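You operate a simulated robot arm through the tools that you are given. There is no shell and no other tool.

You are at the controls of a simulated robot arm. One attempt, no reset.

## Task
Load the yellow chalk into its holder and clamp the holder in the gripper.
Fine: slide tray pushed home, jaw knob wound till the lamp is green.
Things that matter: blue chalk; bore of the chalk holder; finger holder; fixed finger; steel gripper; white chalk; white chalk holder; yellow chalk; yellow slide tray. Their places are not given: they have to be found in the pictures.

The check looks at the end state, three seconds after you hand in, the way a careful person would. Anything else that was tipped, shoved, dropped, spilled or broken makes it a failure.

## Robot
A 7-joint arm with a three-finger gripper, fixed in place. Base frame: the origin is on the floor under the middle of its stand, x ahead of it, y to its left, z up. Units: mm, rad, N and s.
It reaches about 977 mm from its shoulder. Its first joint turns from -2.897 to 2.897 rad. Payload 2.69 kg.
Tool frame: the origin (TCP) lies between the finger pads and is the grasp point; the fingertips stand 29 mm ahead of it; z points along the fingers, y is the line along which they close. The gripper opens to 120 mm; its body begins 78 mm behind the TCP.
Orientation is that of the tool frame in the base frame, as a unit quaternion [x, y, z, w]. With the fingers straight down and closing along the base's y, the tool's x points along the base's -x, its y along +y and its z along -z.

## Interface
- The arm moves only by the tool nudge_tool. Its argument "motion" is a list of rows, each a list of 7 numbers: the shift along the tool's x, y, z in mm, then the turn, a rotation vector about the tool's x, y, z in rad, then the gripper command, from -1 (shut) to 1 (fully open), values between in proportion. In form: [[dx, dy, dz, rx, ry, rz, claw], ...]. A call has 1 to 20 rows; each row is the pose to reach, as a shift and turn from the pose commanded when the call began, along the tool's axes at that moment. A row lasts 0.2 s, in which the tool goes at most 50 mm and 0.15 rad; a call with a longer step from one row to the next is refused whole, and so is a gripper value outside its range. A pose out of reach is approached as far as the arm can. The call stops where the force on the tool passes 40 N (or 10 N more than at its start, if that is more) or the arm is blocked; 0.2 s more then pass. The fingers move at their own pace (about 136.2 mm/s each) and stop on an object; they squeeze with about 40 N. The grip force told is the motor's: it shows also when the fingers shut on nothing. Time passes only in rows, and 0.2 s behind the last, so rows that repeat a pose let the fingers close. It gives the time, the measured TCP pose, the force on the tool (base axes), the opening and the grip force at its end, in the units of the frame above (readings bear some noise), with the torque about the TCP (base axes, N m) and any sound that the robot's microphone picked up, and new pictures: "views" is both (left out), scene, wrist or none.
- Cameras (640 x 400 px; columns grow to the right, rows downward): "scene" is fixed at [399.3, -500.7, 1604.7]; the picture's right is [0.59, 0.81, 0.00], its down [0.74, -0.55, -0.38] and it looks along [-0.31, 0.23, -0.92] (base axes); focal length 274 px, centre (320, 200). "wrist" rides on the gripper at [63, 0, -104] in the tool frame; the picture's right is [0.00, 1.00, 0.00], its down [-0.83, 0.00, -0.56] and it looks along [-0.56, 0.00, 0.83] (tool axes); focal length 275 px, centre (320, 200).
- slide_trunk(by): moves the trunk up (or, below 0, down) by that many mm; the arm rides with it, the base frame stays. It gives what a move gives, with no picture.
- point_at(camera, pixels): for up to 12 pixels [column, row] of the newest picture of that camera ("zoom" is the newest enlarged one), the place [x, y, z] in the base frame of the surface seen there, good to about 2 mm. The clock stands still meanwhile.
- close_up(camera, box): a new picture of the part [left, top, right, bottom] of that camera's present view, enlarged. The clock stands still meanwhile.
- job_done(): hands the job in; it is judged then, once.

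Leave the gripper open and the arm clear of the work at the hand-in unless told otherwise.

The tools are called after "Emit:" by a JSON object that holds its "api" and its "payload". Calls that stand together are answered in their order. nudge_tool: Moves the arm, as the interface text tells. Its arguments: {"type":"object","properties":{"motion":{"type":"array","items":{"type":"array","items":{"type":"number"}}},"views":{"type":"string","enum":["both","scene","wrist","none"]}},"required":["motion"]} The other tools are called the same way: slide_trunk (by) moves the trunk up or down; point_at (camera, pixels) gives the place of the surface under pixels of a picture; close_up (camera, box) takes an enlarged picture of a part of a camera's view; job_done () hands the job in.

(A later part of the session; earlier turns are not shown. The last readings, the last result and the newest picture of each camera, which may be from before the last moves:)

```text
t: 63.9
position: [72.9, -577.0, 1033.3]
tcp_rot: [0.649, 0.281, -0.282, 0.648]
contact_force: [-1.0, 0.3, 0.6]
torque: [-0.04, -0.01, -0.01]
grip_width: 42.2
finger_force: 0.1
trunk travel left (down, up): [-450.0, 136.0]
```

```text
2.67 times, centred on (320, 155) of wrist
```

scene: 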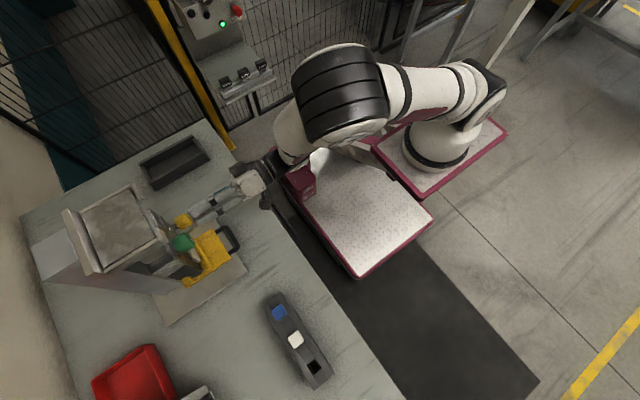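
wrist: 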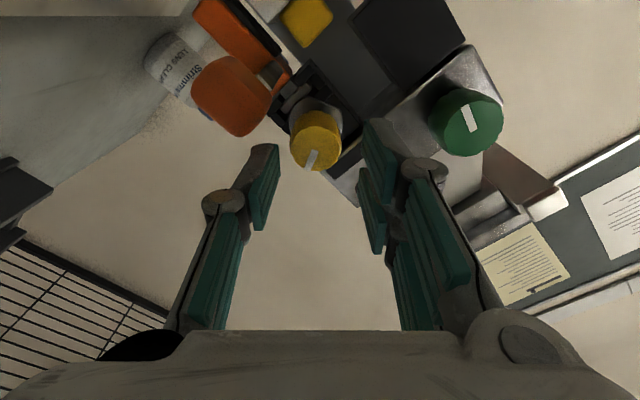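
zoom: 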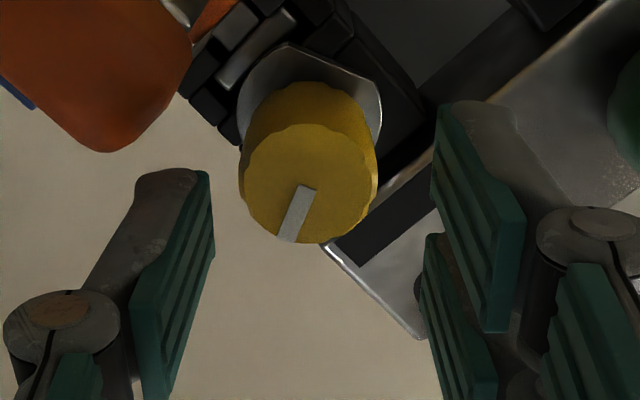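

The knob centre is at tool offset (+1.1,-2.2) mm. I'll trim that, advance 35 mm and close.

Emit:
{"api": "nudge_tool", "payload": {"motion": [[1.1, -2.2, 5, 0, 0, 0, -0.3], [1.1, -2.2, 15, 0, 0, 0, -0.3], [1.1, -2.2, 25, 0, 0, 0, -0.3], [1.1, -2.2, 36, 0, 0, 0, -0.3], [1.1, -2.2, 36, 0, 0, 0, -0.3], [1.1, -2.2, 36, 0, 0, 0, -0.7], [1.1, -2.2, 36, 0, 0, 0, -0.8], [1.1, -2.2, 36, 0, 0, 0, -0.8]], "views": "both"}}

Emit:
{"api": "close_up", "payload": {"camera": "wrist", "box": [180, 0, 440, 220]}}

```text
t: 65.7
position: [71.1, -612.5, 1030.5]
tcp_rot: [0.649, 0.281, -0.281, 0.649]
contact_force: [-0.9, -0.9, 0.6]
torque: [0.06, 0.03, -0.03]
grip_width: 28.4
finger_force: 39.6
trunk travel left (down, up): [-450.0, 136.0]
```

scene: 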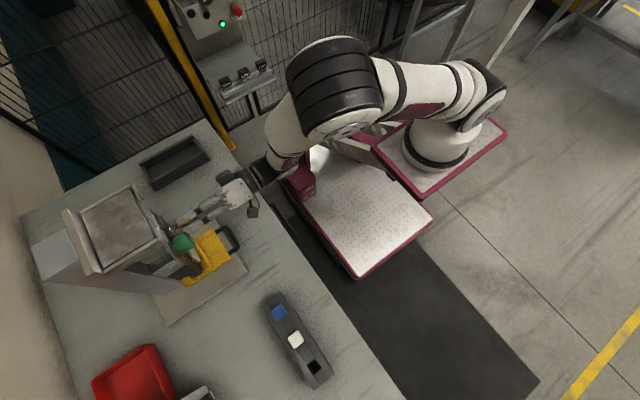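
wrist: 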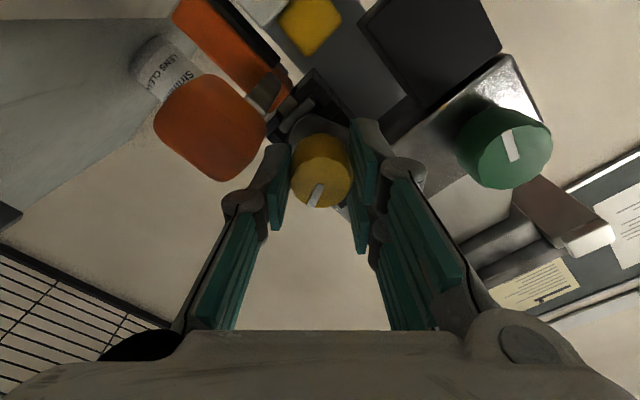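

```text
1.82 times, centred on (310, 110) of wrist
```

zoom: 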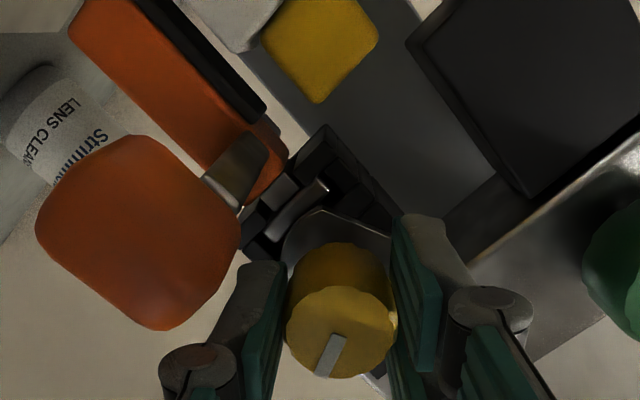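

Gripped again (28.4 mm). Comparing with the earlier picture at this same pose, the jaw did not move with the first 43° of knob turn. I'll now turn counter-clockwise 1.1 rad and look again.

Emit:
{"api": "nudge_tool", "payload": {"motion": [[0, 0, 0, 0, 0, -0.12, -0.8], [0, 0, 0, 0, 0, -0.24, -0.8], [0, 0, 0, 0, 0, -0.36, -0.8], [0, 0, 0, 0, 0, -0.48, -0.8], [0, 0, 0, 0, 0, -0.6, -0.8], [0, 0, 0, 0, 0, -0.72, -0.8], [0, 0, 0, 0, 0, -0.75, -0.8], [0, 0, 0, 0, 0, -0.75, -0.8]], "views": "wrist"}}

Emit:
{"api": "close_up", "payload": {"camera": "wrist", "box": [220, 0, 460, 220]}}

Emit:
{"api": "close_up", "payload": {"camera": "wrist", "box": [270, 130, 370, 215]}}

```text
t: 67.5
position: [70.7, -612.8, 1030.4]
tcp_rot: [0.499, 0.5, -0.5, 0.502]
contact_force: [-1.4, 7.1, 3.3]
torque: [-0.1, -0.01, 0.0]
grip_width: 28.5
finger_force: 40.4
trunk travel left (down, up): [-450.0, 136.0]
```

wrist: 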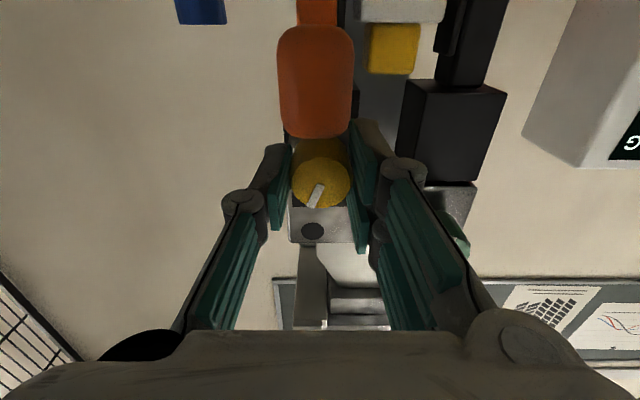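

```text
1.82 times, centred on (340, 110) of wrist
```

zoom: 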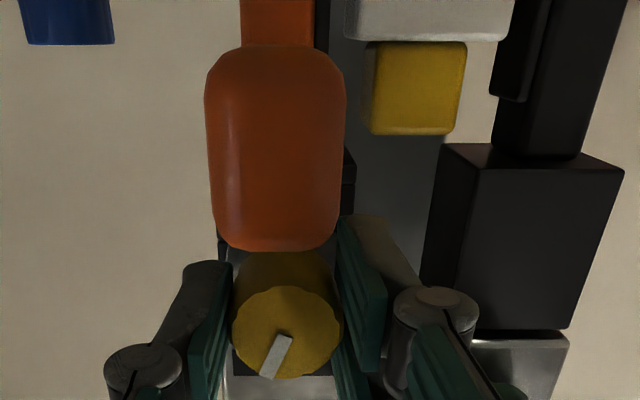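

```text
4.71 times, centred on (320, 172) of wrist
```

zoom: 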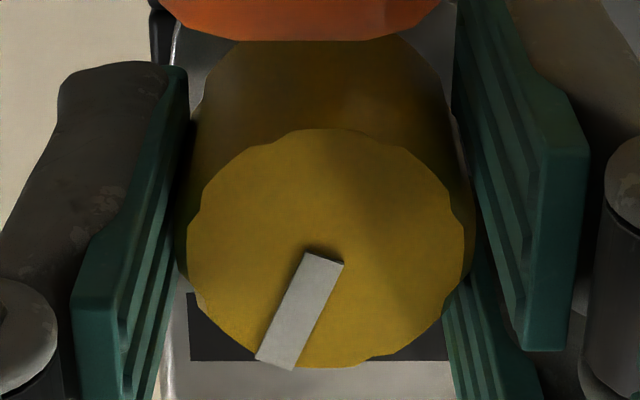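

The knob turned freely another 43° and the strip stays dark. The jaw still hasn't moved, so the yellow knob behaves like a clamp screw on the finger slide. It was tight, with the lamp green, at the start and is now loose. The orange handle then slides the finger. I'll release the knob, back out 100 mm and look at the handle.

Emit:
{"api": "nudge_tool", "payload": {"motion": [[0, 0, 0, 0, 0, 0, -0.5], [0, 0, 0, 0, 0, 0, -0.3], [0, 0, 0, 0, 0, 0, -0.3], [0, 0, -20, 0, 0, 0, -0.3], [0, 0, -50, 0, 0, 0, -0.3], [0, 0, -80, 0, 0, 0, -0.3], [20, 0, -100, 0, 0, 0, -0.3], [46, 0, -100, 0, 0, 0, -0.3], [46, 0, -100, 0, 0, 0, -0.3]], "views": "both"}}

Emit:
{"api": "close_up", "payload": {"camera": "wrist", "box": [240, 40, 400, 200]}}

Emit:
{"api": "point_at", "payload": {"camera": "zoom", "pixels": [[320, 150], [280, 150], [345, 150], [310, 100], [310, 190], [310, 220], [270, 150], [355, 150], [320, 60], [310, 250]]}}

```text
t: 69.5
position: [69.8, -511.6, 985.4]
tcp_rot: [0.501, 0.499, -0.5, 0.5]
contact_force: [0.3, -0.8, 0.5]
torque: [0.01, 0.04, -0.01]
grip_width: 42.0
finger_force: 0.2
trunk travel left (down, up): [-450.0, 136.0]
```

scene: 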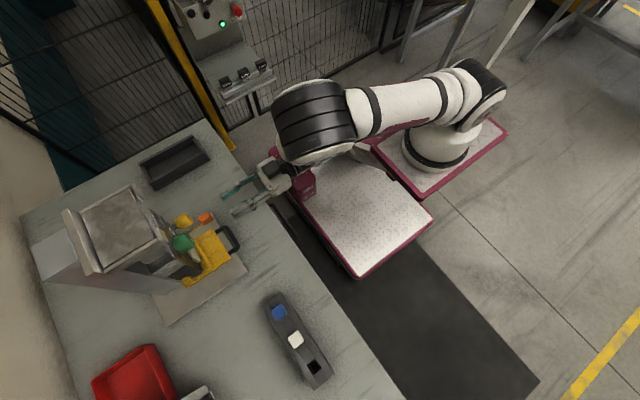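
wrist: 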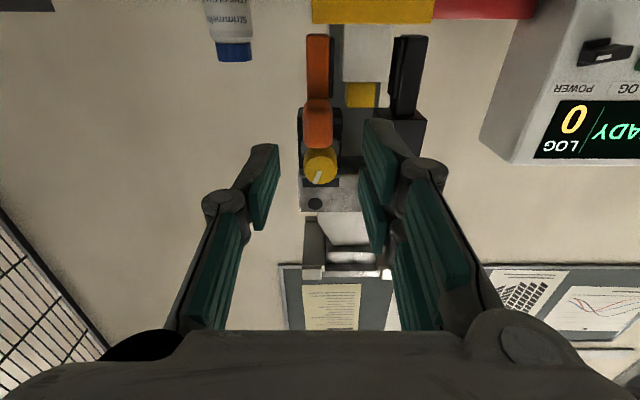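

```text
2.50 times, centred on (320, 120) of wrist
```

zoom: 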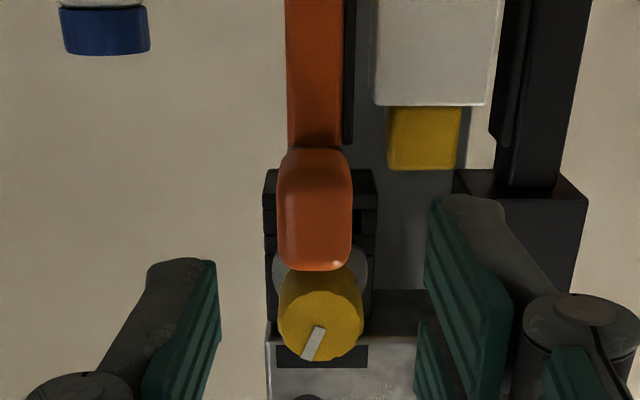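

```text
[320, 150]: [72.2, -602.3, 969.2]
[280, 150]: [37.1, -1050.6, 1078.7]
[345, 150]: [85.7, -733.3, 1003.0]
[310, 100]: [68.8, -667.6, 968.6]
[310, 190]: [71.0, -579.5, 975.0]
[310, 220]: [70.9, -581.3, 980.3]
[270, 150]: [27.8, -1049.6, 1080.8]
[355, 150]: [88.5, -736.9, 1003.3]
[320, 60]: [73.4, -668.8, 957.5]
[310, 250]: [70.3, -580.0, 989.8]
```

Handle centre is at (68.4,-592,984.5), about 19 mm wide, slightly left of my axis. I'll shift -1.4 mm and advance 70 mm so the pads straddle it.

Emit:
{"api": "nudge_tool", "payload": {"motion": [[0, -1.4, 15, 0, 0, 0, -0.3], [0, -1.4, 30, 0, 0, 0, -0.3], [0, -1.4, 45, 0, 0, 0, -0.3], [0, -1.4, 60, 0, 0, 0, -0.3], [0, -1.4, 70, 0, 0, 0, -0.3], [0, -1.4, 70, 0, 0, 0, -0.3]], "views": "wrist"}}

Emit:
{"api": "close_up", "payload": {"camera": "wrist", "box": [220, 0, 460, 240]}}

```text
t: 70.9
position: [71.7, -583.7, 984.0]
tcp_rot: [0.501, 0.499, -0.5, 0.5]
contact_force: [-0.2, 0.0, -0.7]
torque: [0.0, 0.05, -0.02]
grip_width: 42.0
finger_force: 0.1
trunk travel left (down, up): [-450.0, 136.0]
```

wrist: 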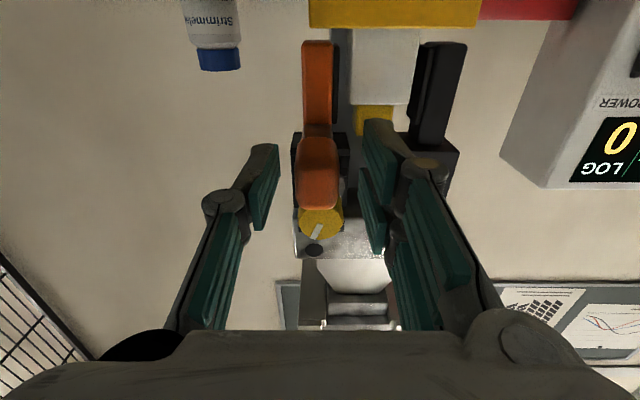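

```text
1.67 times, centred on (340, 120) of wrist
```

zoom: 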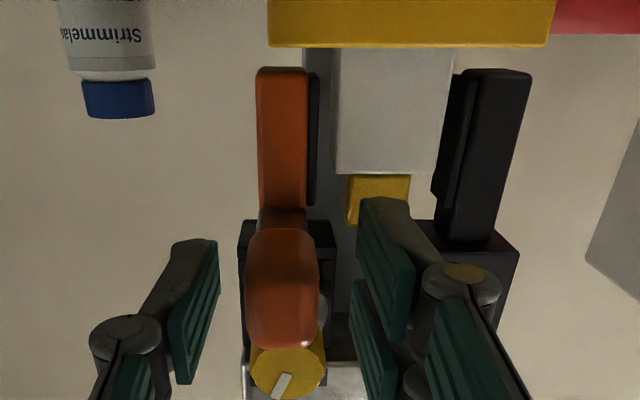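

The pads straddle the orange handle evenly. I'll close on it.

Emit:
{"api": "nudge_tool", "payload": {"motion": [[0, -0.8, 0, 0, 0, 0, -0.5], [0, -0.8, 0, 0, 0, 0, -0.7], [0, -0.8, 0, 0, 0, 0, -0.85], [0, -0.8, 0, 0, 0, 0, -0.85]], "views": "wrist"}}

Emit:
{"api": "close_up", "payload": {"camera": "wrist", "box": [220, 0, 460, 240]}}

```text
t: 71.9
position: [69.6, -583.4, 985.0]
tcp_rot: [0.5, 0.5, -0.499, 0.501]
contact_force: [-1.0, -0.5, 0.5]
torque: [0.01, 0.0, 0.02]
grip_width: 19.3
finger_force: 40.4
trunk travel left (down, up): [-450.0, 136.0]
```

wrist: 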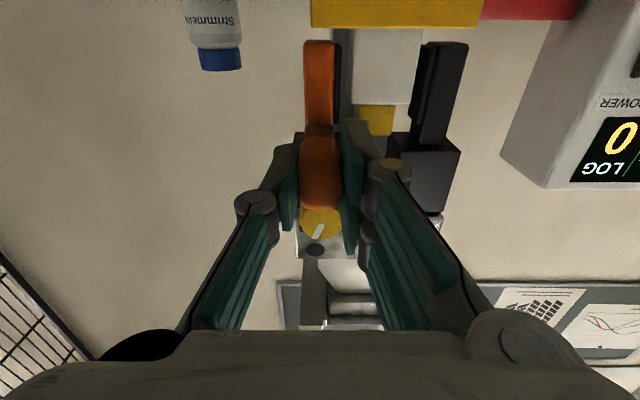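

```text
1.67 times, centred on (340, 120) of wrist
```

zoom: 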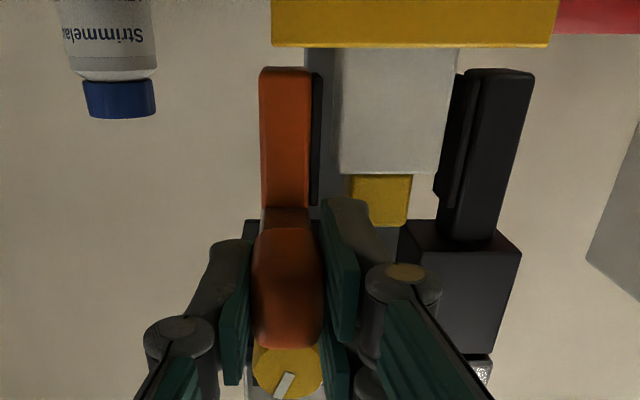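

Handle held at 19.3 mm width. I'll move it 3 mm toward the holder (+x) and read the resistance.

Emit:
{"api": "nudge_tool", "payload": {"motion": [[0, 0.75, 0, 0, 0, 0, -0.85], [0, 1.5, 0, 0, 0, 0, -0.85], [0, 2.25, 0, 0, 0, 0, -0.85], [0, 3, 0, 0, 0, 0, -0.85]], "views": "wrist"}}

Emit:
{"api": "close_up", "payload": {"camera": "wrist", "box": [220, 0, 460, 240]}}

```text
t: 72.9
position: [71.2, -583.2, 984.9]
tcp_rot: [0.501, 0.499, -0.5, 0.5]
contact_force: [-1.7, 0.8, 1.7]
torque: [0.05, -0.04, -0.12]
grip_width: 19.1
finger_force: 39.8
trunk travel left (down, up): [-450.0, 136.0]
```

wrist: 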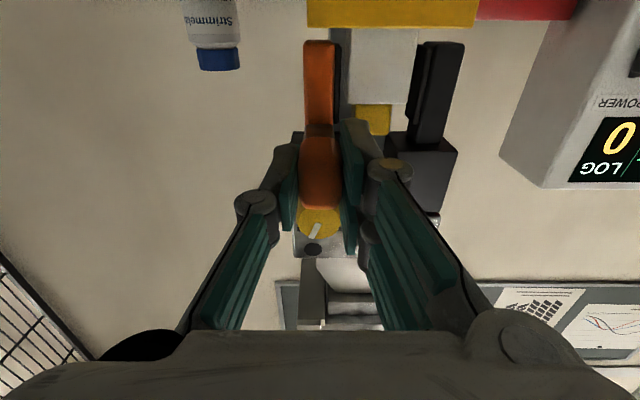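

```text
1.67 times, centred on (340, 120) of wrist
```

zoom: 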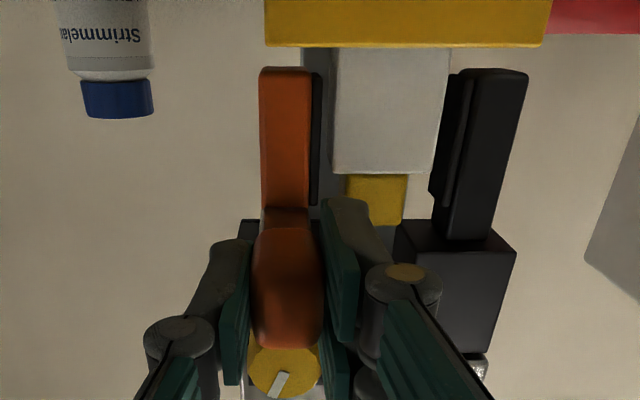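

The orange finger slides with me at under 2 N, so this is right: yellow knob = jaw clamp, orange handle = slide. I'll keep moving it toward the holder in 1 mm steps.

Emit:
{"api": "nudge_tool", "payload": {"motion": [[0, 0.8, 0, 0, 0, 0, -0.85], [0, 1.6, 0, 0, 0, 0, -0.85], [0, 2.4, 0, 0, 0, 0, -0.85], [0, 3.2, 0, 0, 0, 0, -0.85], [0, 4, 0, 0, 0, 0, -0.85], [0, 4.8, 0, 0, 0, 0, -0.85]], "views": "wrist"}}

Emit:
{"api": "close_up", "payload": {"camera": "wrist", "box": [220, 0, 460, 240]}}

```text
t: 74.3
position: [76.0, -582.5, 985.0]
tcp_rot: [0.501, 0.499, -0.5, 0.5]
contact_force: [-10.1, 2.0, -0.1]
torque: [-0.09, -0.28, -0.77]
grip_width: 19.6
finger_force: 40.0
trunk travel left (down, up): [-450.0, 136.0]
```

wrist: 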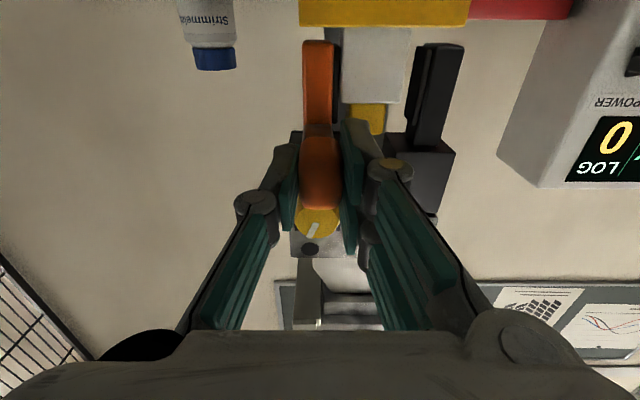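

```text
1.67 times, centred on (340, 120) of wrist
```

zoom: 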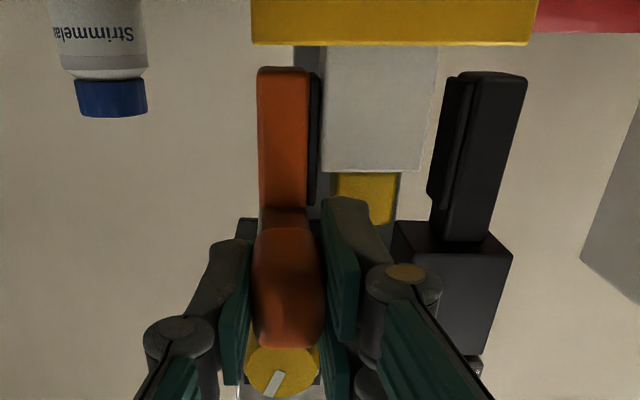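

The pad has just reached the holder (10 N). I'll keep pushing gently so the holder slides toward the fixed finger, watching force.

Emit:
{"api": "nudge_tool", "payload": {"motion": [[0, 0.7, 0, 0, 0, 0, -0.85], [0, 1.4, 0, 0, 0, 0, -0.85], [0, 2.0, 0, 0, 0, 0, -0.85]], "views": "wrist"}}

Emit:
{"api": "close_up", "payload": {"camera": "wrist", "box": [220, 0, 460, 240]}}

```text
t: 75.1
position: [77.8, -583.9, 985.9]
tcp_rot: [0.499, 0.5, -0.499, 0.502]
contact_force: [-10.3, 1.6, 6.5]
torque: [-0.62, -0.36, -0.88]
grip_width: 19.6
finger_force: 39.9
trunk travel left (down, up): [-450.0, 136.0]
```

wrist: 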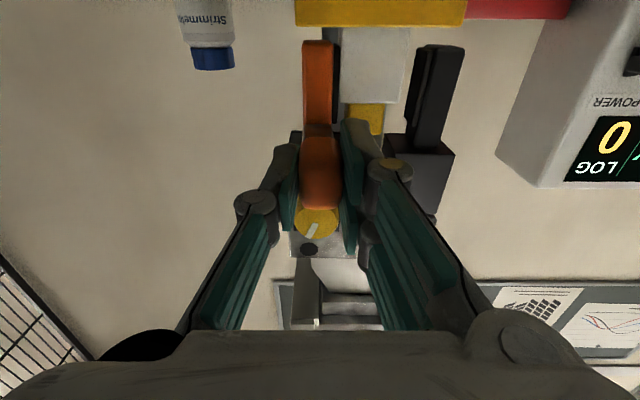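

```text
1.67 times, centred on (340, 120) of wrist
```

zoom: 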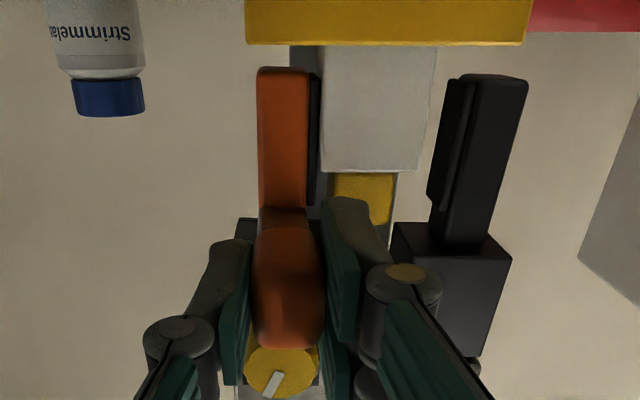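

The pad is on the holder. Some parts seem to have shifted in the picture, so before pushing more I'll measure world positions of the fixed finger, its block, the tray and the holder.

Emit:
{"api": "point_at", "payload": {"camera": "zoom", "pixels": [[490, 120], [440, 150], [470, 300], [455, 90], [260, 20], [515, 20], [335, 100], [415, 100], [285, 120], [315, 120], [365, 200], [110, 95]]}}

Emit:
{"api": "close_up", "payload": {"camera": "scene", "box": [50, 170, 290, 320]}}

Emit:
{"api": "nudge_tool", "payload": {"motion": [[0, 0, 0, 0, 0, 0, -0.85]], "views": "none"}}

```text
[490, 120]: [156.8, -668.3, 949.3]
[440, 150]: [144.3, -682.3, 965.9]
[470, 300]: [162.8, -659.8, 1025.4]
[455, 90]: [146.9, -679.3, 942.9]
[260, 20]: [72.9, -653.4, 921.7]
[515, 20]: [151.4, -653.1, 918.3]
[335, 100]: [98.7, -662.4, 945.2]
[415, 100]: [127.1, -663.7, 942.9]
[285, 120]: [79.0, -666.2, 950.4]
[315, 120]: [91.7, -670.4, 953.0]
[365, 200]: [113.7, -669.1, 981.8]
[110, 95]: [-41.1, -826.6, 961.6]
```

```text
2.67 times, centred on (170, 245) of scene
```

zoom: 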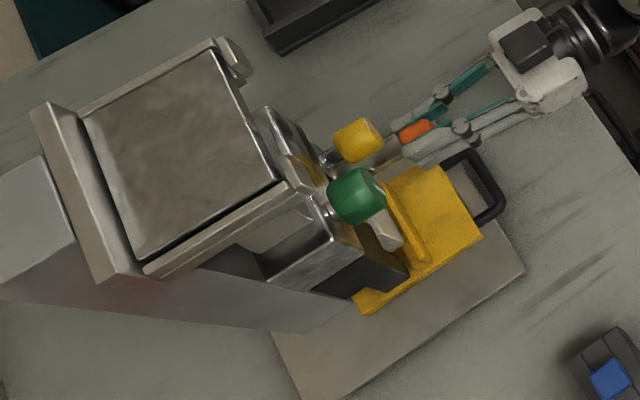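

```text
t: 75.5
position: [79.0, -582.9, 984.6]
tcp_rot: [0.5, 0.498, -0.5, 0.501]
contact_force: [-10.7, 1.4, 7.4]
torque: [-0.76, -0.39, -0.89]
grip_width: 19.2
finger_force: 40.2
trunk travel left (down, up): [-450.0, 136.0]
```

Measured against earlier values, the black fixed finger and its block have moved about +7 mm together with the orange one. After a first ~3 mm of sliding, the whole gripper head swung instead. I don't want to shove it, so I'll ease back -x in small steps and see whether it follows back.

Emit:
{"api": "nudge_tool", "payload": {"motion": [[0, -1, 0, 0, 0, 0, -0.85], [0, -2, 0, 0, 0, 0, -0.85]], "views": "none"}}

Emit:
{"api": "nudge_tool", "payload": {"motion": [[0, -1, 0, 0, 0, 0, -0.85], [0, -2, 0, 0, 0, 0, -0.85]], "views": "none"}}

Emit:
{"api": "nudge_tool", "payload": {"motion": [[0, -1, 0, 0, 0, 0, -0.85], [0, -2, 0, 0, 0, 0, -0.85]], "views": "wrist"}}

Emit:
{"api": "close_up", "payload": {"camera": "wrist", "box": [220, 0, 460, 240]}}

```text
t: 76.1
position: [75.4, -582.8, 984.6]
tcp_rot: [0.5, 0.5, -0.5, 0.501]
contact_force: [-9.8, 3.3, 8.5]
torque: [-0.8, -0.33, -0.82]
grip_width: 19.4
finger_force: 40.0
trunk travel left (down, up): [-450.0, 136.0]
```

```text
t: 76.7
position: [75.9, -582.7, 984.8]
tcp_rot: [0.5, 0.499, -0.5, 0.5]
contact_force: [-8.5, -2.6, 6.6]
torque: [-0.46, -0.2, -0.77]
grip_width: 19.3
finger_force: 40.6
trunk travel left (down, up): [-450.0, 136.0]
```

```text
t: 77.3
position: [73.7, -581.8, 983.4]
tcp_rot: [0.499, 0.5, -0.499, 0.501]
contact_force: [-6.4, -0.5, 7.4]
torque: [-0.64, -0.08, -0.6]
grip_width: 19.7
finger_force: 40.0
trunk travel left (down, up): [-450.0, 136.0]
```

wrist: 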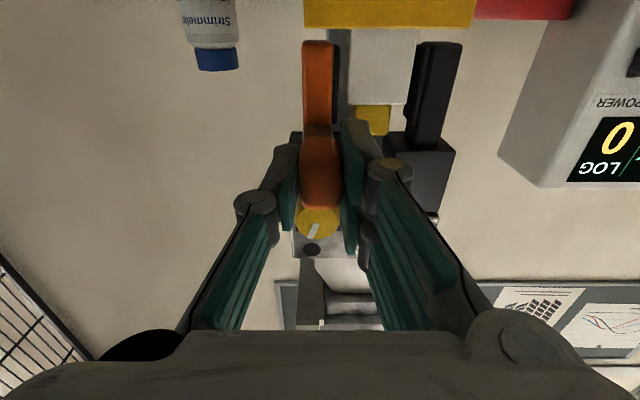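

```text
1.67 times, centred on (340, 120) of wrist
```

zoom: 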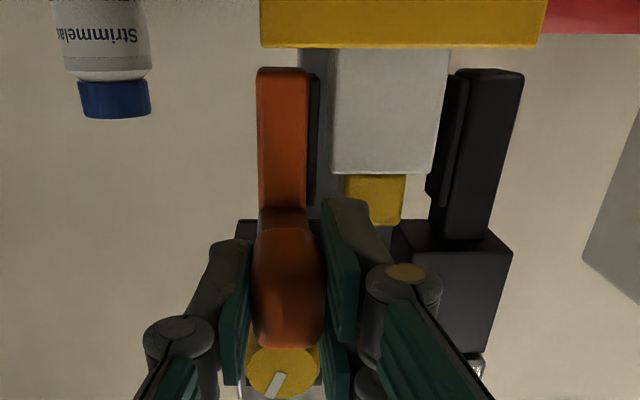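

Backing off 6 mm brought the fixed finger back to its original place relative to the tray; the head is springy (~0.7 N/mm) and the orange finger only has ~2.5 mm of play in its black holder. I'll return the handle further to where it was (-3.8 mm) and check that force goes to zero.

Emit:
{"api": "nudge_tool", "payload": {"motion": [[0, -1, 0, 0, 0, 0, -0.85], [0, -2, 0, 0, 0, 0, -0.85]], "views": "none"}}

Emit:
{"api": "nudge_tool", "payload": {"motion": [[0, -1, 0, 0, 0, 0, -0.85], [0, -1.8, 0, 0, 0, 0, -0.85], [0, -1.8, 0, 0, 0, 0, -0.85]], "views": "wrist"}}

Emit:
{"api": "close_up", "payload": {"camera": "wrist", "box": [220, 0, 460, 240]}}

```text
t: 77.9
position: [71.7, -582.6, 984.0]
tcp_rot: [0.5, 0.5, -0.499, 0.501]
contact_force: [0.5, 0.0, 7.7]
torque: [-0.62, 0.11, 0.04]
grip_width: 19.5
finger_force: 39.7
trunk travel left (down, up): [-450.0, 136.0]
```

```text
t: 78.7
position: [68.4, -582.1, 985.4]
tcp_rot: [0.5, 0.5, -0.5, 0.5]
contact_force: [2.4, 0.3, 3.8]
torque: [-0.34, 0.07, 0.15]
grip_width: 19.6
finger_force: 40.0
trunk travel left (down, up): [-450.0, 136.0]
```

wrist: 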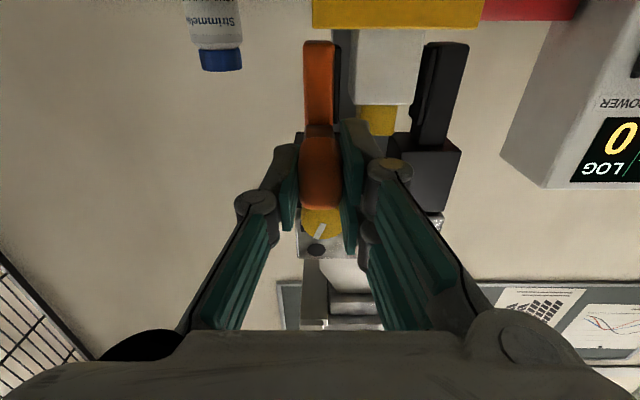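

```text
1.67 times, centred on (340, 120) of wrist
```

zoom: 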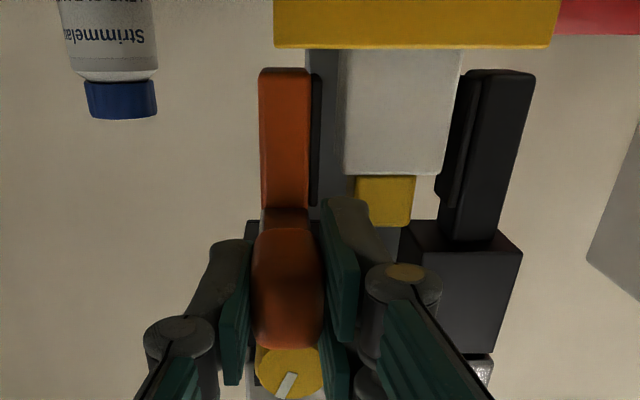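

The head and fixed finger are back to their starting relation to the tray; the holder shifted under 1 mm. I'll go +1 mm to neutral, release the handle, back off, and study the finger holder closely.

Emit:
{"api": "nudge_tool", "payload": {"motion": [[0, 0.8, 0, 0, 0, 0, -0.85], [0, 0.8, 0, 0, 0, 0, -0.6], [0, 0.8, 0, 0, 0, 0, -0.3], [0, 0.8, 0, 0, 0, 0, -0.3], [0, 0.8, -20, 0, 0, 0, -0.3], [0, 0.8, -45, 0, 0, 0, -0.3], [-20, 0.8, -65, 0, 0, 0, -0.3], [-20, 0.8, -65, 0, 0, 0, 0]], "views": "both"}}

Emit:
{"api": "close_up", "payload": {"camera": "wrist", "box": [280, 60, 380, 160]}}

Emit:
{"api": "close_up", "payload": {"camera": "scene", "box": [140, 195, 220, 245]}}

```text
t: 80.5
position: [68.1, -517.2, 1003.7]
tcp_rot: [0.5, 0.5, -0.499, 0.501]
contact_force: [0.5, 0.5, 0.0]
torque: [0.02, 0.0, -0.01]
grip_width: 60.1
finger_force: 0.2
trunk travel left (down, up): [-450.0, 136.0]
```

scene: 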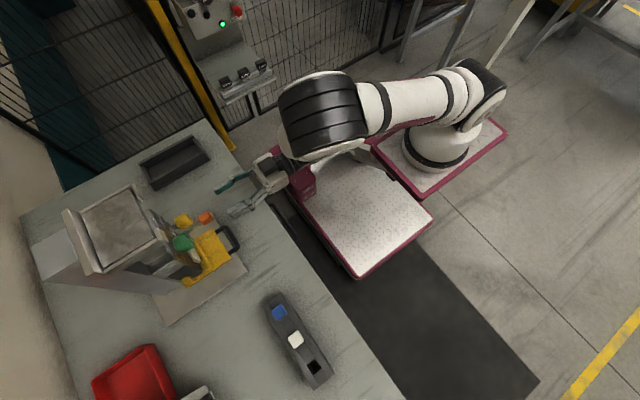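
wrist: 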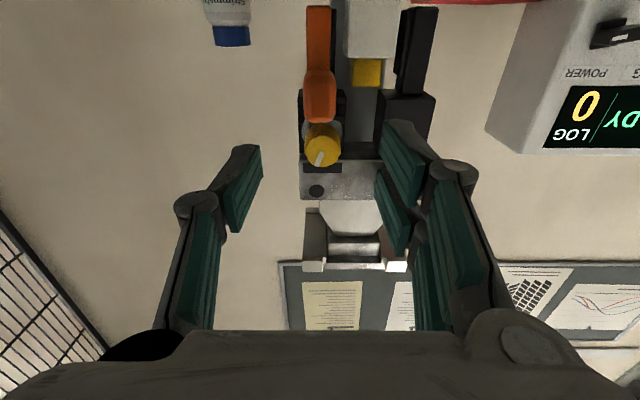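

```text
4.00 times, centred on (330, 110) of wrist
```

zoom: 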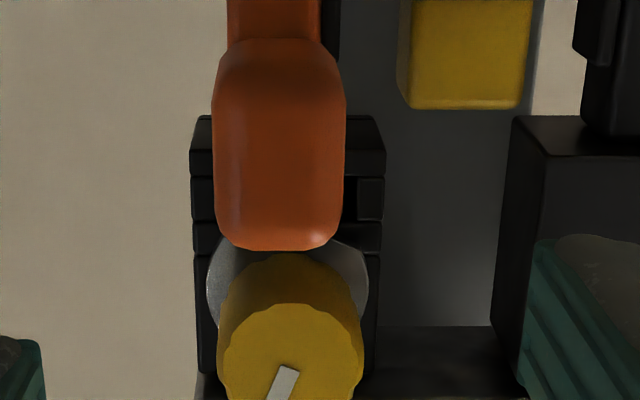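

```text
8.00 times, centred on (180, 220) of scene
```

zoom: 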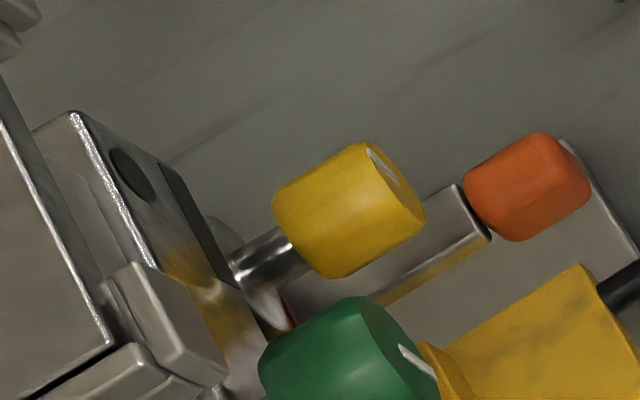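

I want a precise jaw gap comparison from the frontal viewpoint. The ratio of pad separation to holder width was 1.336 at the start and 1.304 after ~31° of knob turn. Going back there now that the knob is ~74° from its start.

Emit:
{"api": "nudge_tool", "payload": {"motion": [[-14, 6, -22, 0, 0.139, 0, 0.3], [-28, 11, -44, 0, 0.278, 0, 1], [-42, 17, -66, 0, 0.417, 0, 1], [-56, 22, -88, 0, 0.556, 0, 1], [-70, 28, -110, 0, 0.695, 0, 1], [-84, 34, -132, 0, 0.834, 0, 1], [-98, 40, -152, 0, 0.971, 0, 1], [-98, 40, -152, 0, 0.971, 0, 1]], "views": "wrist"}}

Emit:
{"api": "close_up", "payload": {"camera": "wrist", "box": [280, 150, 360, 220]}}

Emit:
{"api": "close_up", "payload": {"camera": "wrist", "box": [270, 180, 370, 280]}}

```text
t: 82.3
position: [109.6, -364.0, 1101.3]
tcp_rot: [0.676, 0.675, -0.209, 0.209]
contact_force: [0.0, -0.8, 0.1]
torque: [-0.04, -0.01, 0.01]
grip_width: 120.0
finger_force: 0.1
out of reach, approached as far as the arm can: row 3, 4, 5, 6
trunk travel left (down, up): [-450.0, 136.0]
```

wrist: 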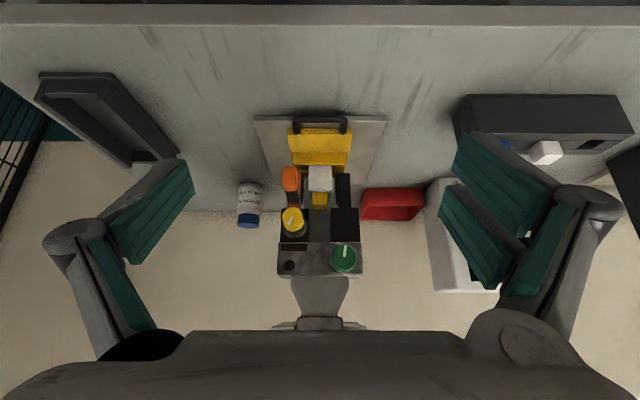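

```text
5.71 times, centred on (320, 185) of wrist
```

zoom: 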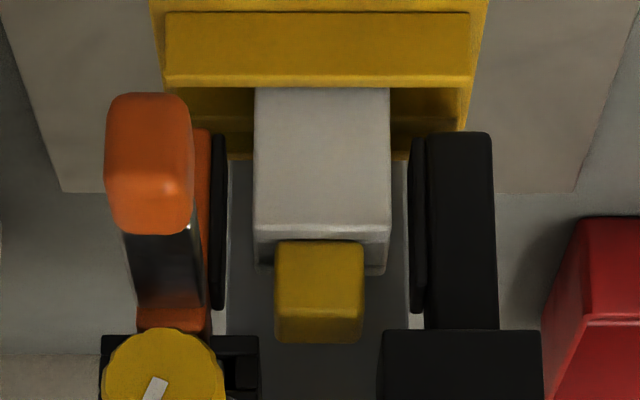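

```text
4.00 times, centred on (320, 230) of wrist
```

zoom: 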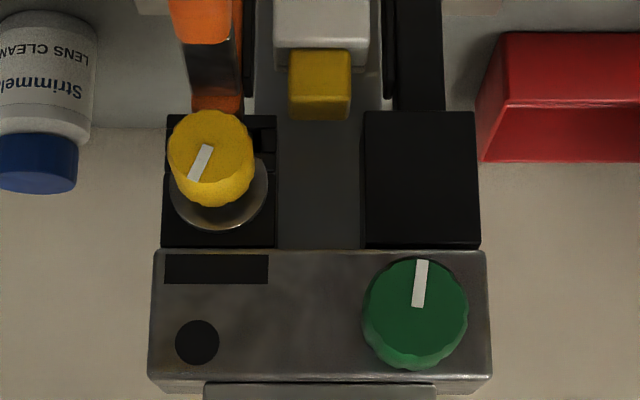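

The pad separation (ratio 1.328) is unchanged. So the yellow knob doesn't drive the jaw; it only clamps the orange finger's small ±2.6 mm play in its holder. That makes it the finger clamp. I'll restore it first: grip it rolled -0.4 rad and turn clockwise back to tight.

Emit:
{"api": "nudge_tool", "payload": {"motion": [[-8, -5, 18, 0, -0.139, 0, 1], [-16, -11, 35, 0, -0.278, 0, 0.5], [-24, -16, 53, 0, -0.417, 0, 0], [-32, -22, 70, 0, -0.556, 0, -0.3], [-40, -27, 88, 0, -0.695, 0, -0.3], [-48, -33, 106, 0, -0.834, 0, -0.3], [-56, -38, 123, 0, -0.971, 0, -0.3], [-56, -38, 123, 0, -0.971, 0, -0.3]], "views": "none"}}

Emit:
{"api": "nudge_tool", "payload": {"motion": [[0, 0, 0, 0, 0, -0.13, -0.3], [0, 0, 0, 0, 0, -0.26, -0.3], [0, 0, 0, 0, 0, -0.4, -0.3], [0, 0, 30, 0, 0, -0.4, -0.3], [0, 0, 60, 0, 0, -0.4, -0.3], [0, 0, 85, 0, 0, -0.4, -0.3], [0, 0, 95, 0, 0, -0.4, -0.3], [0, 0, 95, 0, 0, -0.4, -0.3]], "views": "both"}}

Emit:
{"api": "close_up", "payload": {"camera": "wrist", "box": [240, 80, 400, 230]}}

```text
t: 84.1
position: [71.4, -479.0, 1031.9]
tcp_rot: [0.5, 0.5, -0.5, 0.5]
contact_force: [0.2, -0.2, 0.1]
torque: [0.02, -0.02, 0.0]
grip_width: 42.0
finger_force: 0.1
out of reach, approached as far as the arm can: row 1, 2, 3, 4, 5
trunk travel left (down, up): [-450.0, 136.0]
```

```text
t: 85.9
position: [60.2, -576.0, 1039.0]
tcp_rot: [0.391, 0.592, -0.584, 0.394]
contact_force: [0.1, -0.2, 0.8]
torque: [-0.01, 0.08, 0.03]
grip_width: 42.0
finger_force: 0.0
out of reach, approached as far as the arm can: row 4, 5, 6, 7, 8
trunk travel left (down, up): [-450.0, 136.0]
```

scene: 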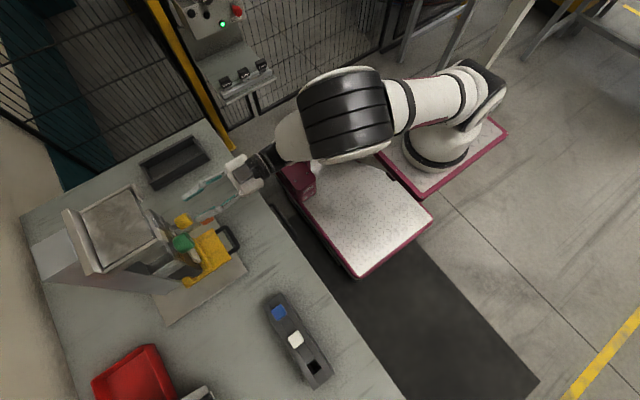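
wrist: 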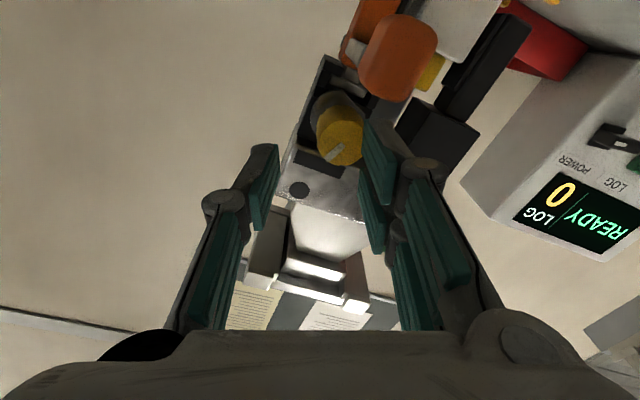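

```text
2.67 times, centred on (320, 155) of wrist
```

zoom: 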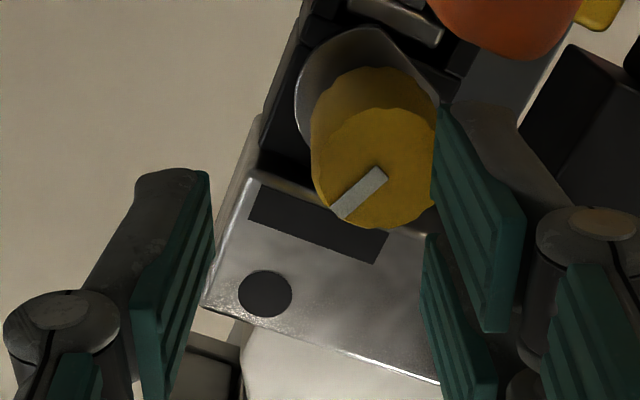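

Roll -0.4 is out of the arm's reach and pushed me sideways (60,-576,1039), though nothing is touching. I'll back out, roll back to 0 and re-approach for shorter strokes.

Emit:
{"api": "nudge_tool", "payload": {"motion": [[0, 0, -20, 0, 0, 0, -0.3], [0, 0, -50, 0, 0, 0.1, -0.3], [0, 0, -80, 0, 0, 0.2, -0.3], [0, 0, -95, 0, 0, 0.3, -0.3], [0, 0, -95, 0, 0, 0.4, -0.3], [0, 0, -95, 0, 0, 0.4, -0.3]], "views": "none"}}

Emit:
{"api": "nudge_tool", "payload": {"motion": [[0, 0, 0, 0, 0, 0, -0.3], [0, 0, 0, 0, 0, 0, -0.3]], "views": "wrist"}}

Emit:
{"api": "close_up", "payload": {"camera": "wrist", "box": [260, 40, 380, 150]}}

```text
t: 87.3
position: [60.3, -479.4, 1039.8]
tcp_rot: [0.501, 0.499, -0.499, 0.501]
contact_force: [-0.6, -0.5, 0.2]
torque: [0.01, 0.0, 0.01]
grip_width: 42.1
finger_force: 0.1
trunk travel left (down, up): [-450.0, 136.0]
```

```text
t: 87.9
position: [61.4, -480.7, 1039.8]
tcp_rot: [0.5, 0.5, -0.5, 0.501]
contact_force: [0.3, 0.2, 0.3]
torque: [0.0, -0.01, 0.01]
grip_width: 41.9
finger_force: 0.1
trunk travel left (down, up): [-450.0, 136.0]
```

wrist: 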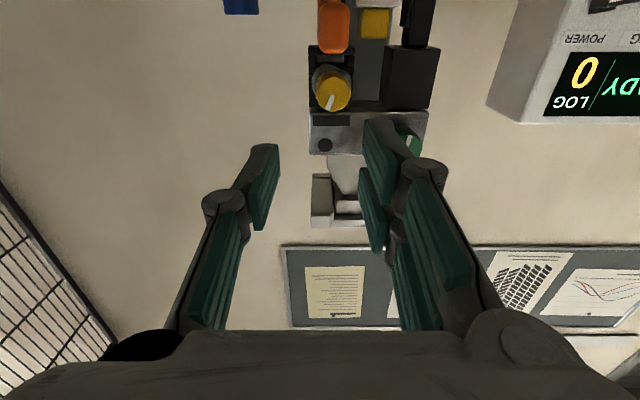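

```text
3.64 times, centred on (320, 95) of wrist
```

zoom: 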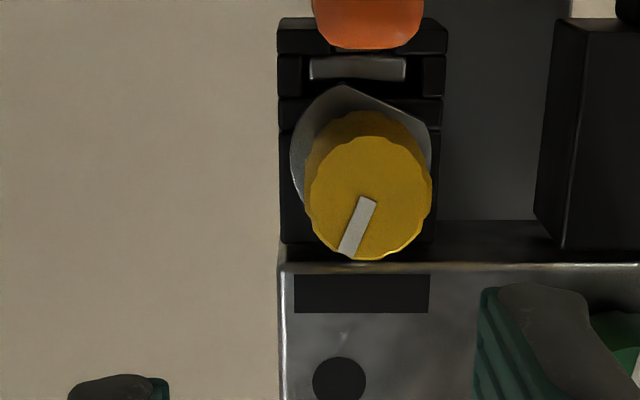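

I'm at (61,-480,1040) rolled 0. The knob face centre computes to x≈72.6, z≈1032.3. I'll trim (+11.7 in x, 7.5 down) and advance 95 mm.

Emit:
{"api": "nudge_tool", "payload": {"motion": [[4, 6, 0, 0, 0, 0, -0.3], [7.5, 11.7, 5, 0, 0, 0, -0.3], [7.5, 11.7, 30, 0, 0, 0, -0.3], [7.5, 11.7, 60, 0, 0, 0, -0.3], [7.5, 11.7, 85, 0, 0, 0, -0.3], [7.5, 11.7, 95, 0, 0, 0, -0.3], [7.5, 11.7, 95, 0, 0, 0, -0.3]], "views": "wrist"}}

Emit:
{"api": "close_up", "payload": {"camera": "wrist", "box": [240, 80, 400, 230]}}

```text
t: 89.5
position: [72.8, -575.3, 1031.3]
tcp_rot: [0.5, 0.5, -0.5, 0.5]
contact_force: [-0.5, -0.3, 0.5]
torque: [-0.02, 0.0, -0.02]
grip_width: 41.8
finger_force: 0.0
trunk travel left (down, up): [-450.0, 136.0]
```

wrist: 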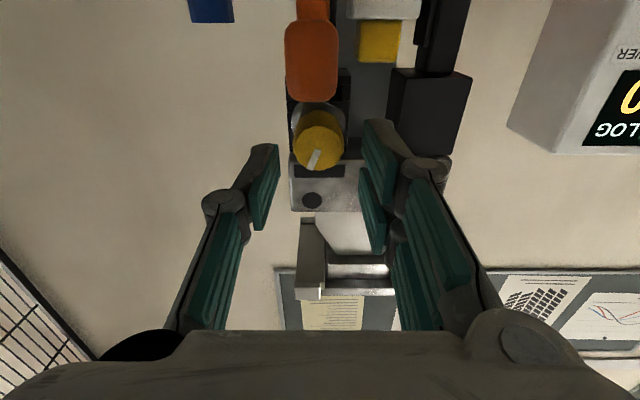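

```text
2.67 times, centred on (320, 155) of wrist
```

zoom: 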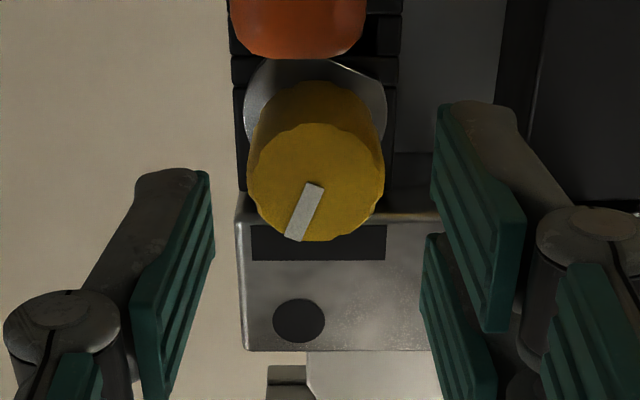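

The knob is centred within 1 mm. Trim, advance 36 mm, close, and then turn clockwise 0.75 rad.

Emit:
{"api": "nudge_tool", "payload": {"motion": [[0.5, -1, 12, 0, 0, 0, -0.3], [0.5, -1, 24, 0, 0, 0, -0.3], [0.5, -1, 36, 0, 0, 0, -0.3], [0.5, -1, 36, 0, 0, 0, -0.6], [0.5, -1, 36, 0, 0, 0, -0.8], [0.5, -1, 36, 0, 0, 0, -0.8]], "views": "none"}}

Emit:
{"api": "nudge_tool", "payload": {"motion": [[0, 0, 0, 0, 0, 0.1, -0.8], [0, 0, 0, 0, 0, 0.2, -0.8], [0, 0, 0, 0, 0, 0.3, -0.8], [0, 0, 0, 0, 0, 0.4, -0.8], [0, 0, 0, 0, 0, 0.5, -0.8], [0, 0, 0, 0, 0, 0.6, -0.8], [0, 0, 0, 0, 0, 0.7, -0.8], [0, 0, 0, 0, 0, 0.75, -0.8], [0, 0, 0, 0, 0, 0.75, -0.8]], "views": "wrist"}}

Emit:
{"api": "close_up", "payload": {"camera": "wrist", "box": [270, 130, 370, 215]}}

```text
t: 90.9
position: [71.0, -610.7, 1031.6]
tcp_rot: [0.5, 0.499, -0.5, 0.5]
contact_force: [-4.1, 0.2, 2.5]
torque: [0.17, 0.01, -0.19]
grip_width: 28.4
finger_force: 40.2
trunk travel left (down, up): [-450.0, 136.0]
```

```text
t: 92.9
position: [71.4, -610.8, 1031.3]
tcp_rot: [0.649, 0.282, -0.282, 0.648]
contact_force: [-6.3, 5.8, -1.1]
torque: [0.12, 0.03, -0.26]
grip_width: 28.3
finger_force: 40.1
trunk travel left (down, up): [-450.0, 136.0]
```

wrist: 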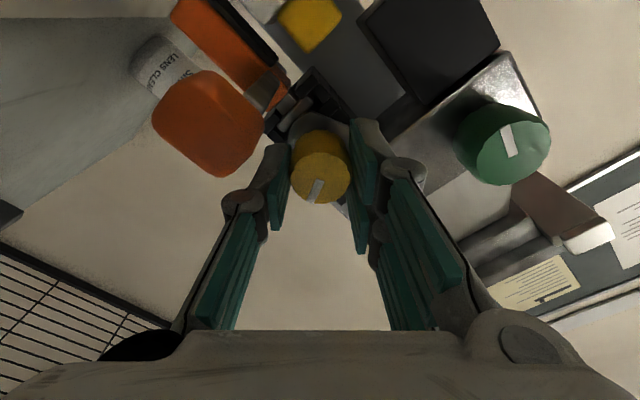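

```text
4.71 times, centred on (320, 172) of wrist
```

zoom: 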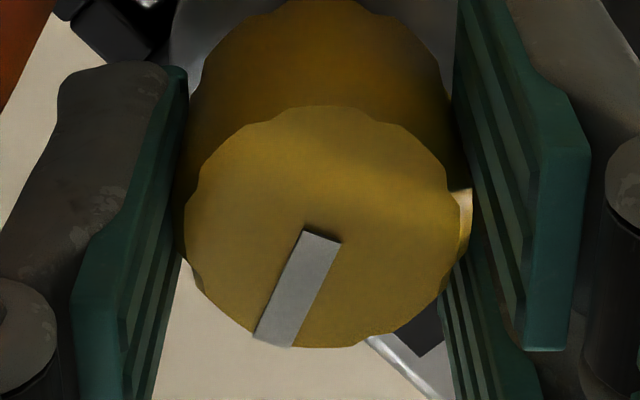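

It turned with me cleanly; strip still dark. I'll open, roll back 0.75 around the knob, re-grip and turn clockwise again.

Emit:
{"api": "nudge_tool", "payload": {"motion": [[0, 0, 0, 0, 0, 0, -0.5], [0, 0, 0, 0, 0, 0, -0.3], [0, 0, 0, 0, 0, -0.15, -0.3], [0, 0, 0, 0, 0, -0.3, -0.3], [0, 0, 0, 0, 0, -0.45, -0.3], [0, 0, 0, 0, 0, -0.6, -0.3], [0, 0, 0, 0, 0, -0.75, -0.3], [0, 0, 0, 0, 0, -0.75, -0.6], [0, 0, 0, 0, 0, -0.75, -0.8], [0, 0, 0, 0, 0, -0.75, -0.8]], "views": "none"}}

Emit:
{"api": "nudge_tool", "payload": {"motion": [[0, 0, 0, 0, 0, 0.1, -0.8], [0, 0, 0, 0, 0, 0.2, -0.8], [0, 0, 0, 0, 0, 0.3, -0.8], [0, 0, 0, 0, 0, 0.4, -0.8], [0, 0, 0, 0, 0, 0.5, -0.8], [0, 0, 0, 0, 0, 0.5, -0.8]], "views": "wrist"}}

Emit:
{"api": "close_up", "payload": {"camera": "wrist", "box": [270, 130, 370, 215]}}

```text
t: 95.1
position: [71.6, -613.1, 1031.5]
tcp_rot: [0.5, 0.5, -0.5, 0.5]
contact_force: [1.2, -1.4, 0.3]
torque: [0.01, 0.02, -0.02]
grip_width: 28.0
finger_force: 40.4
trunk travel left (down, up): [-450.0, 136.0]
```

```text
t: 96.5
position: [71.4, -611.3, 1031.5]
tcp_rot: [0.608, 0.361, -0.359, 0.609]
contact_force: [-1.6, 0.8, -1.0]
torque: [-0.18, -0.01, -0.15]
grip_width: 28.2
finger_force: 39.6
trunk travel left (down, up): [-450.0, 136.0]
```

wrist: 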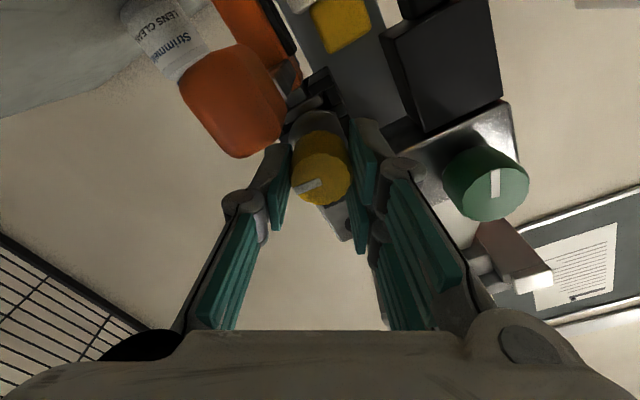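

```text
4.71 times, centred on (320, 172) of wrist
```

zoom: 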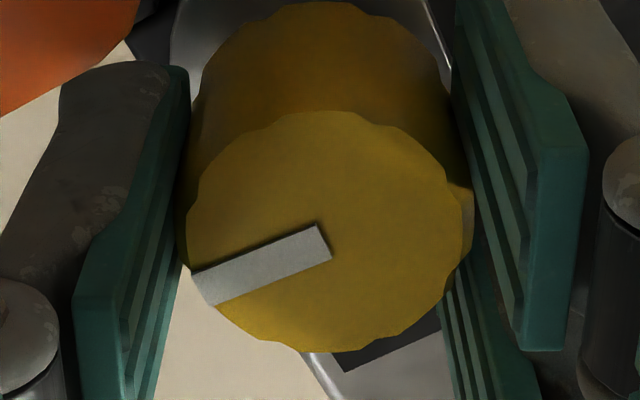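

The mark is now back to about its original angle, yet no torque and the strip is still dark. I'll turn a further 0.25 rad clockwise and watch.

Emit:
{"api": "nudge_tool", "payload": {"motion": [[0, 0, 0, 0, 0, 0.08, -0.8], [0, 0, 0, 0, 0, 0.16, -0.8], [0, 0, 0, 0, 0, 0.25, -0.8], [0, 0, 0, 0, 0, 0.25, -0.8]], "views": "wrist"}}

Emit:
{"api": "close_up", "payload": {"camera": "wrist", "box": [270, 130, 370, 215]}}

Emit:
{"api": "close_up", "payload": {"camera": "wrist", "box": [180, 0, 440, 140]}}

```text
t: 97.5
position: [71.0, -611.0, 1031.4]
tcp_rot: [0.649, 0.282, -0.282, 0.648]
contact_force: [-1.2, -1.2, -0.2]
torque: [-0.26, 0.12, -0.35]
grip_width: 28.2
finger_force: 40.1
trunk travel left (down, up): [-450.0, 136.0]
```

wrist: 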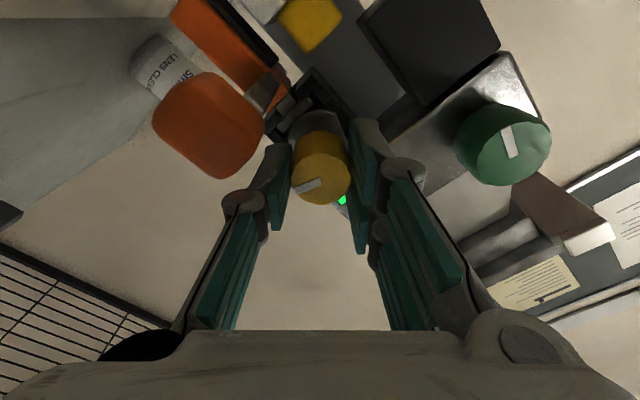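

```text
4.71 times, centred on (320, 172) of wrist
```

zoom: 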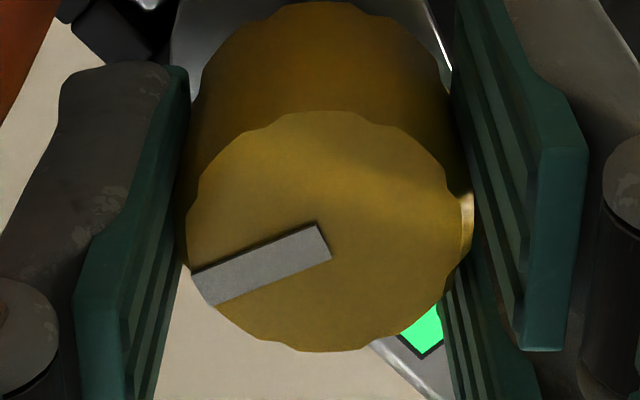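

```text
2.46 times, centred on (310, 70) of wrist
```

zoom: 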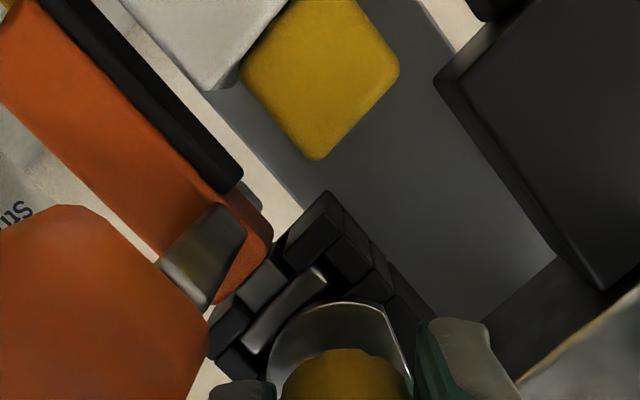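

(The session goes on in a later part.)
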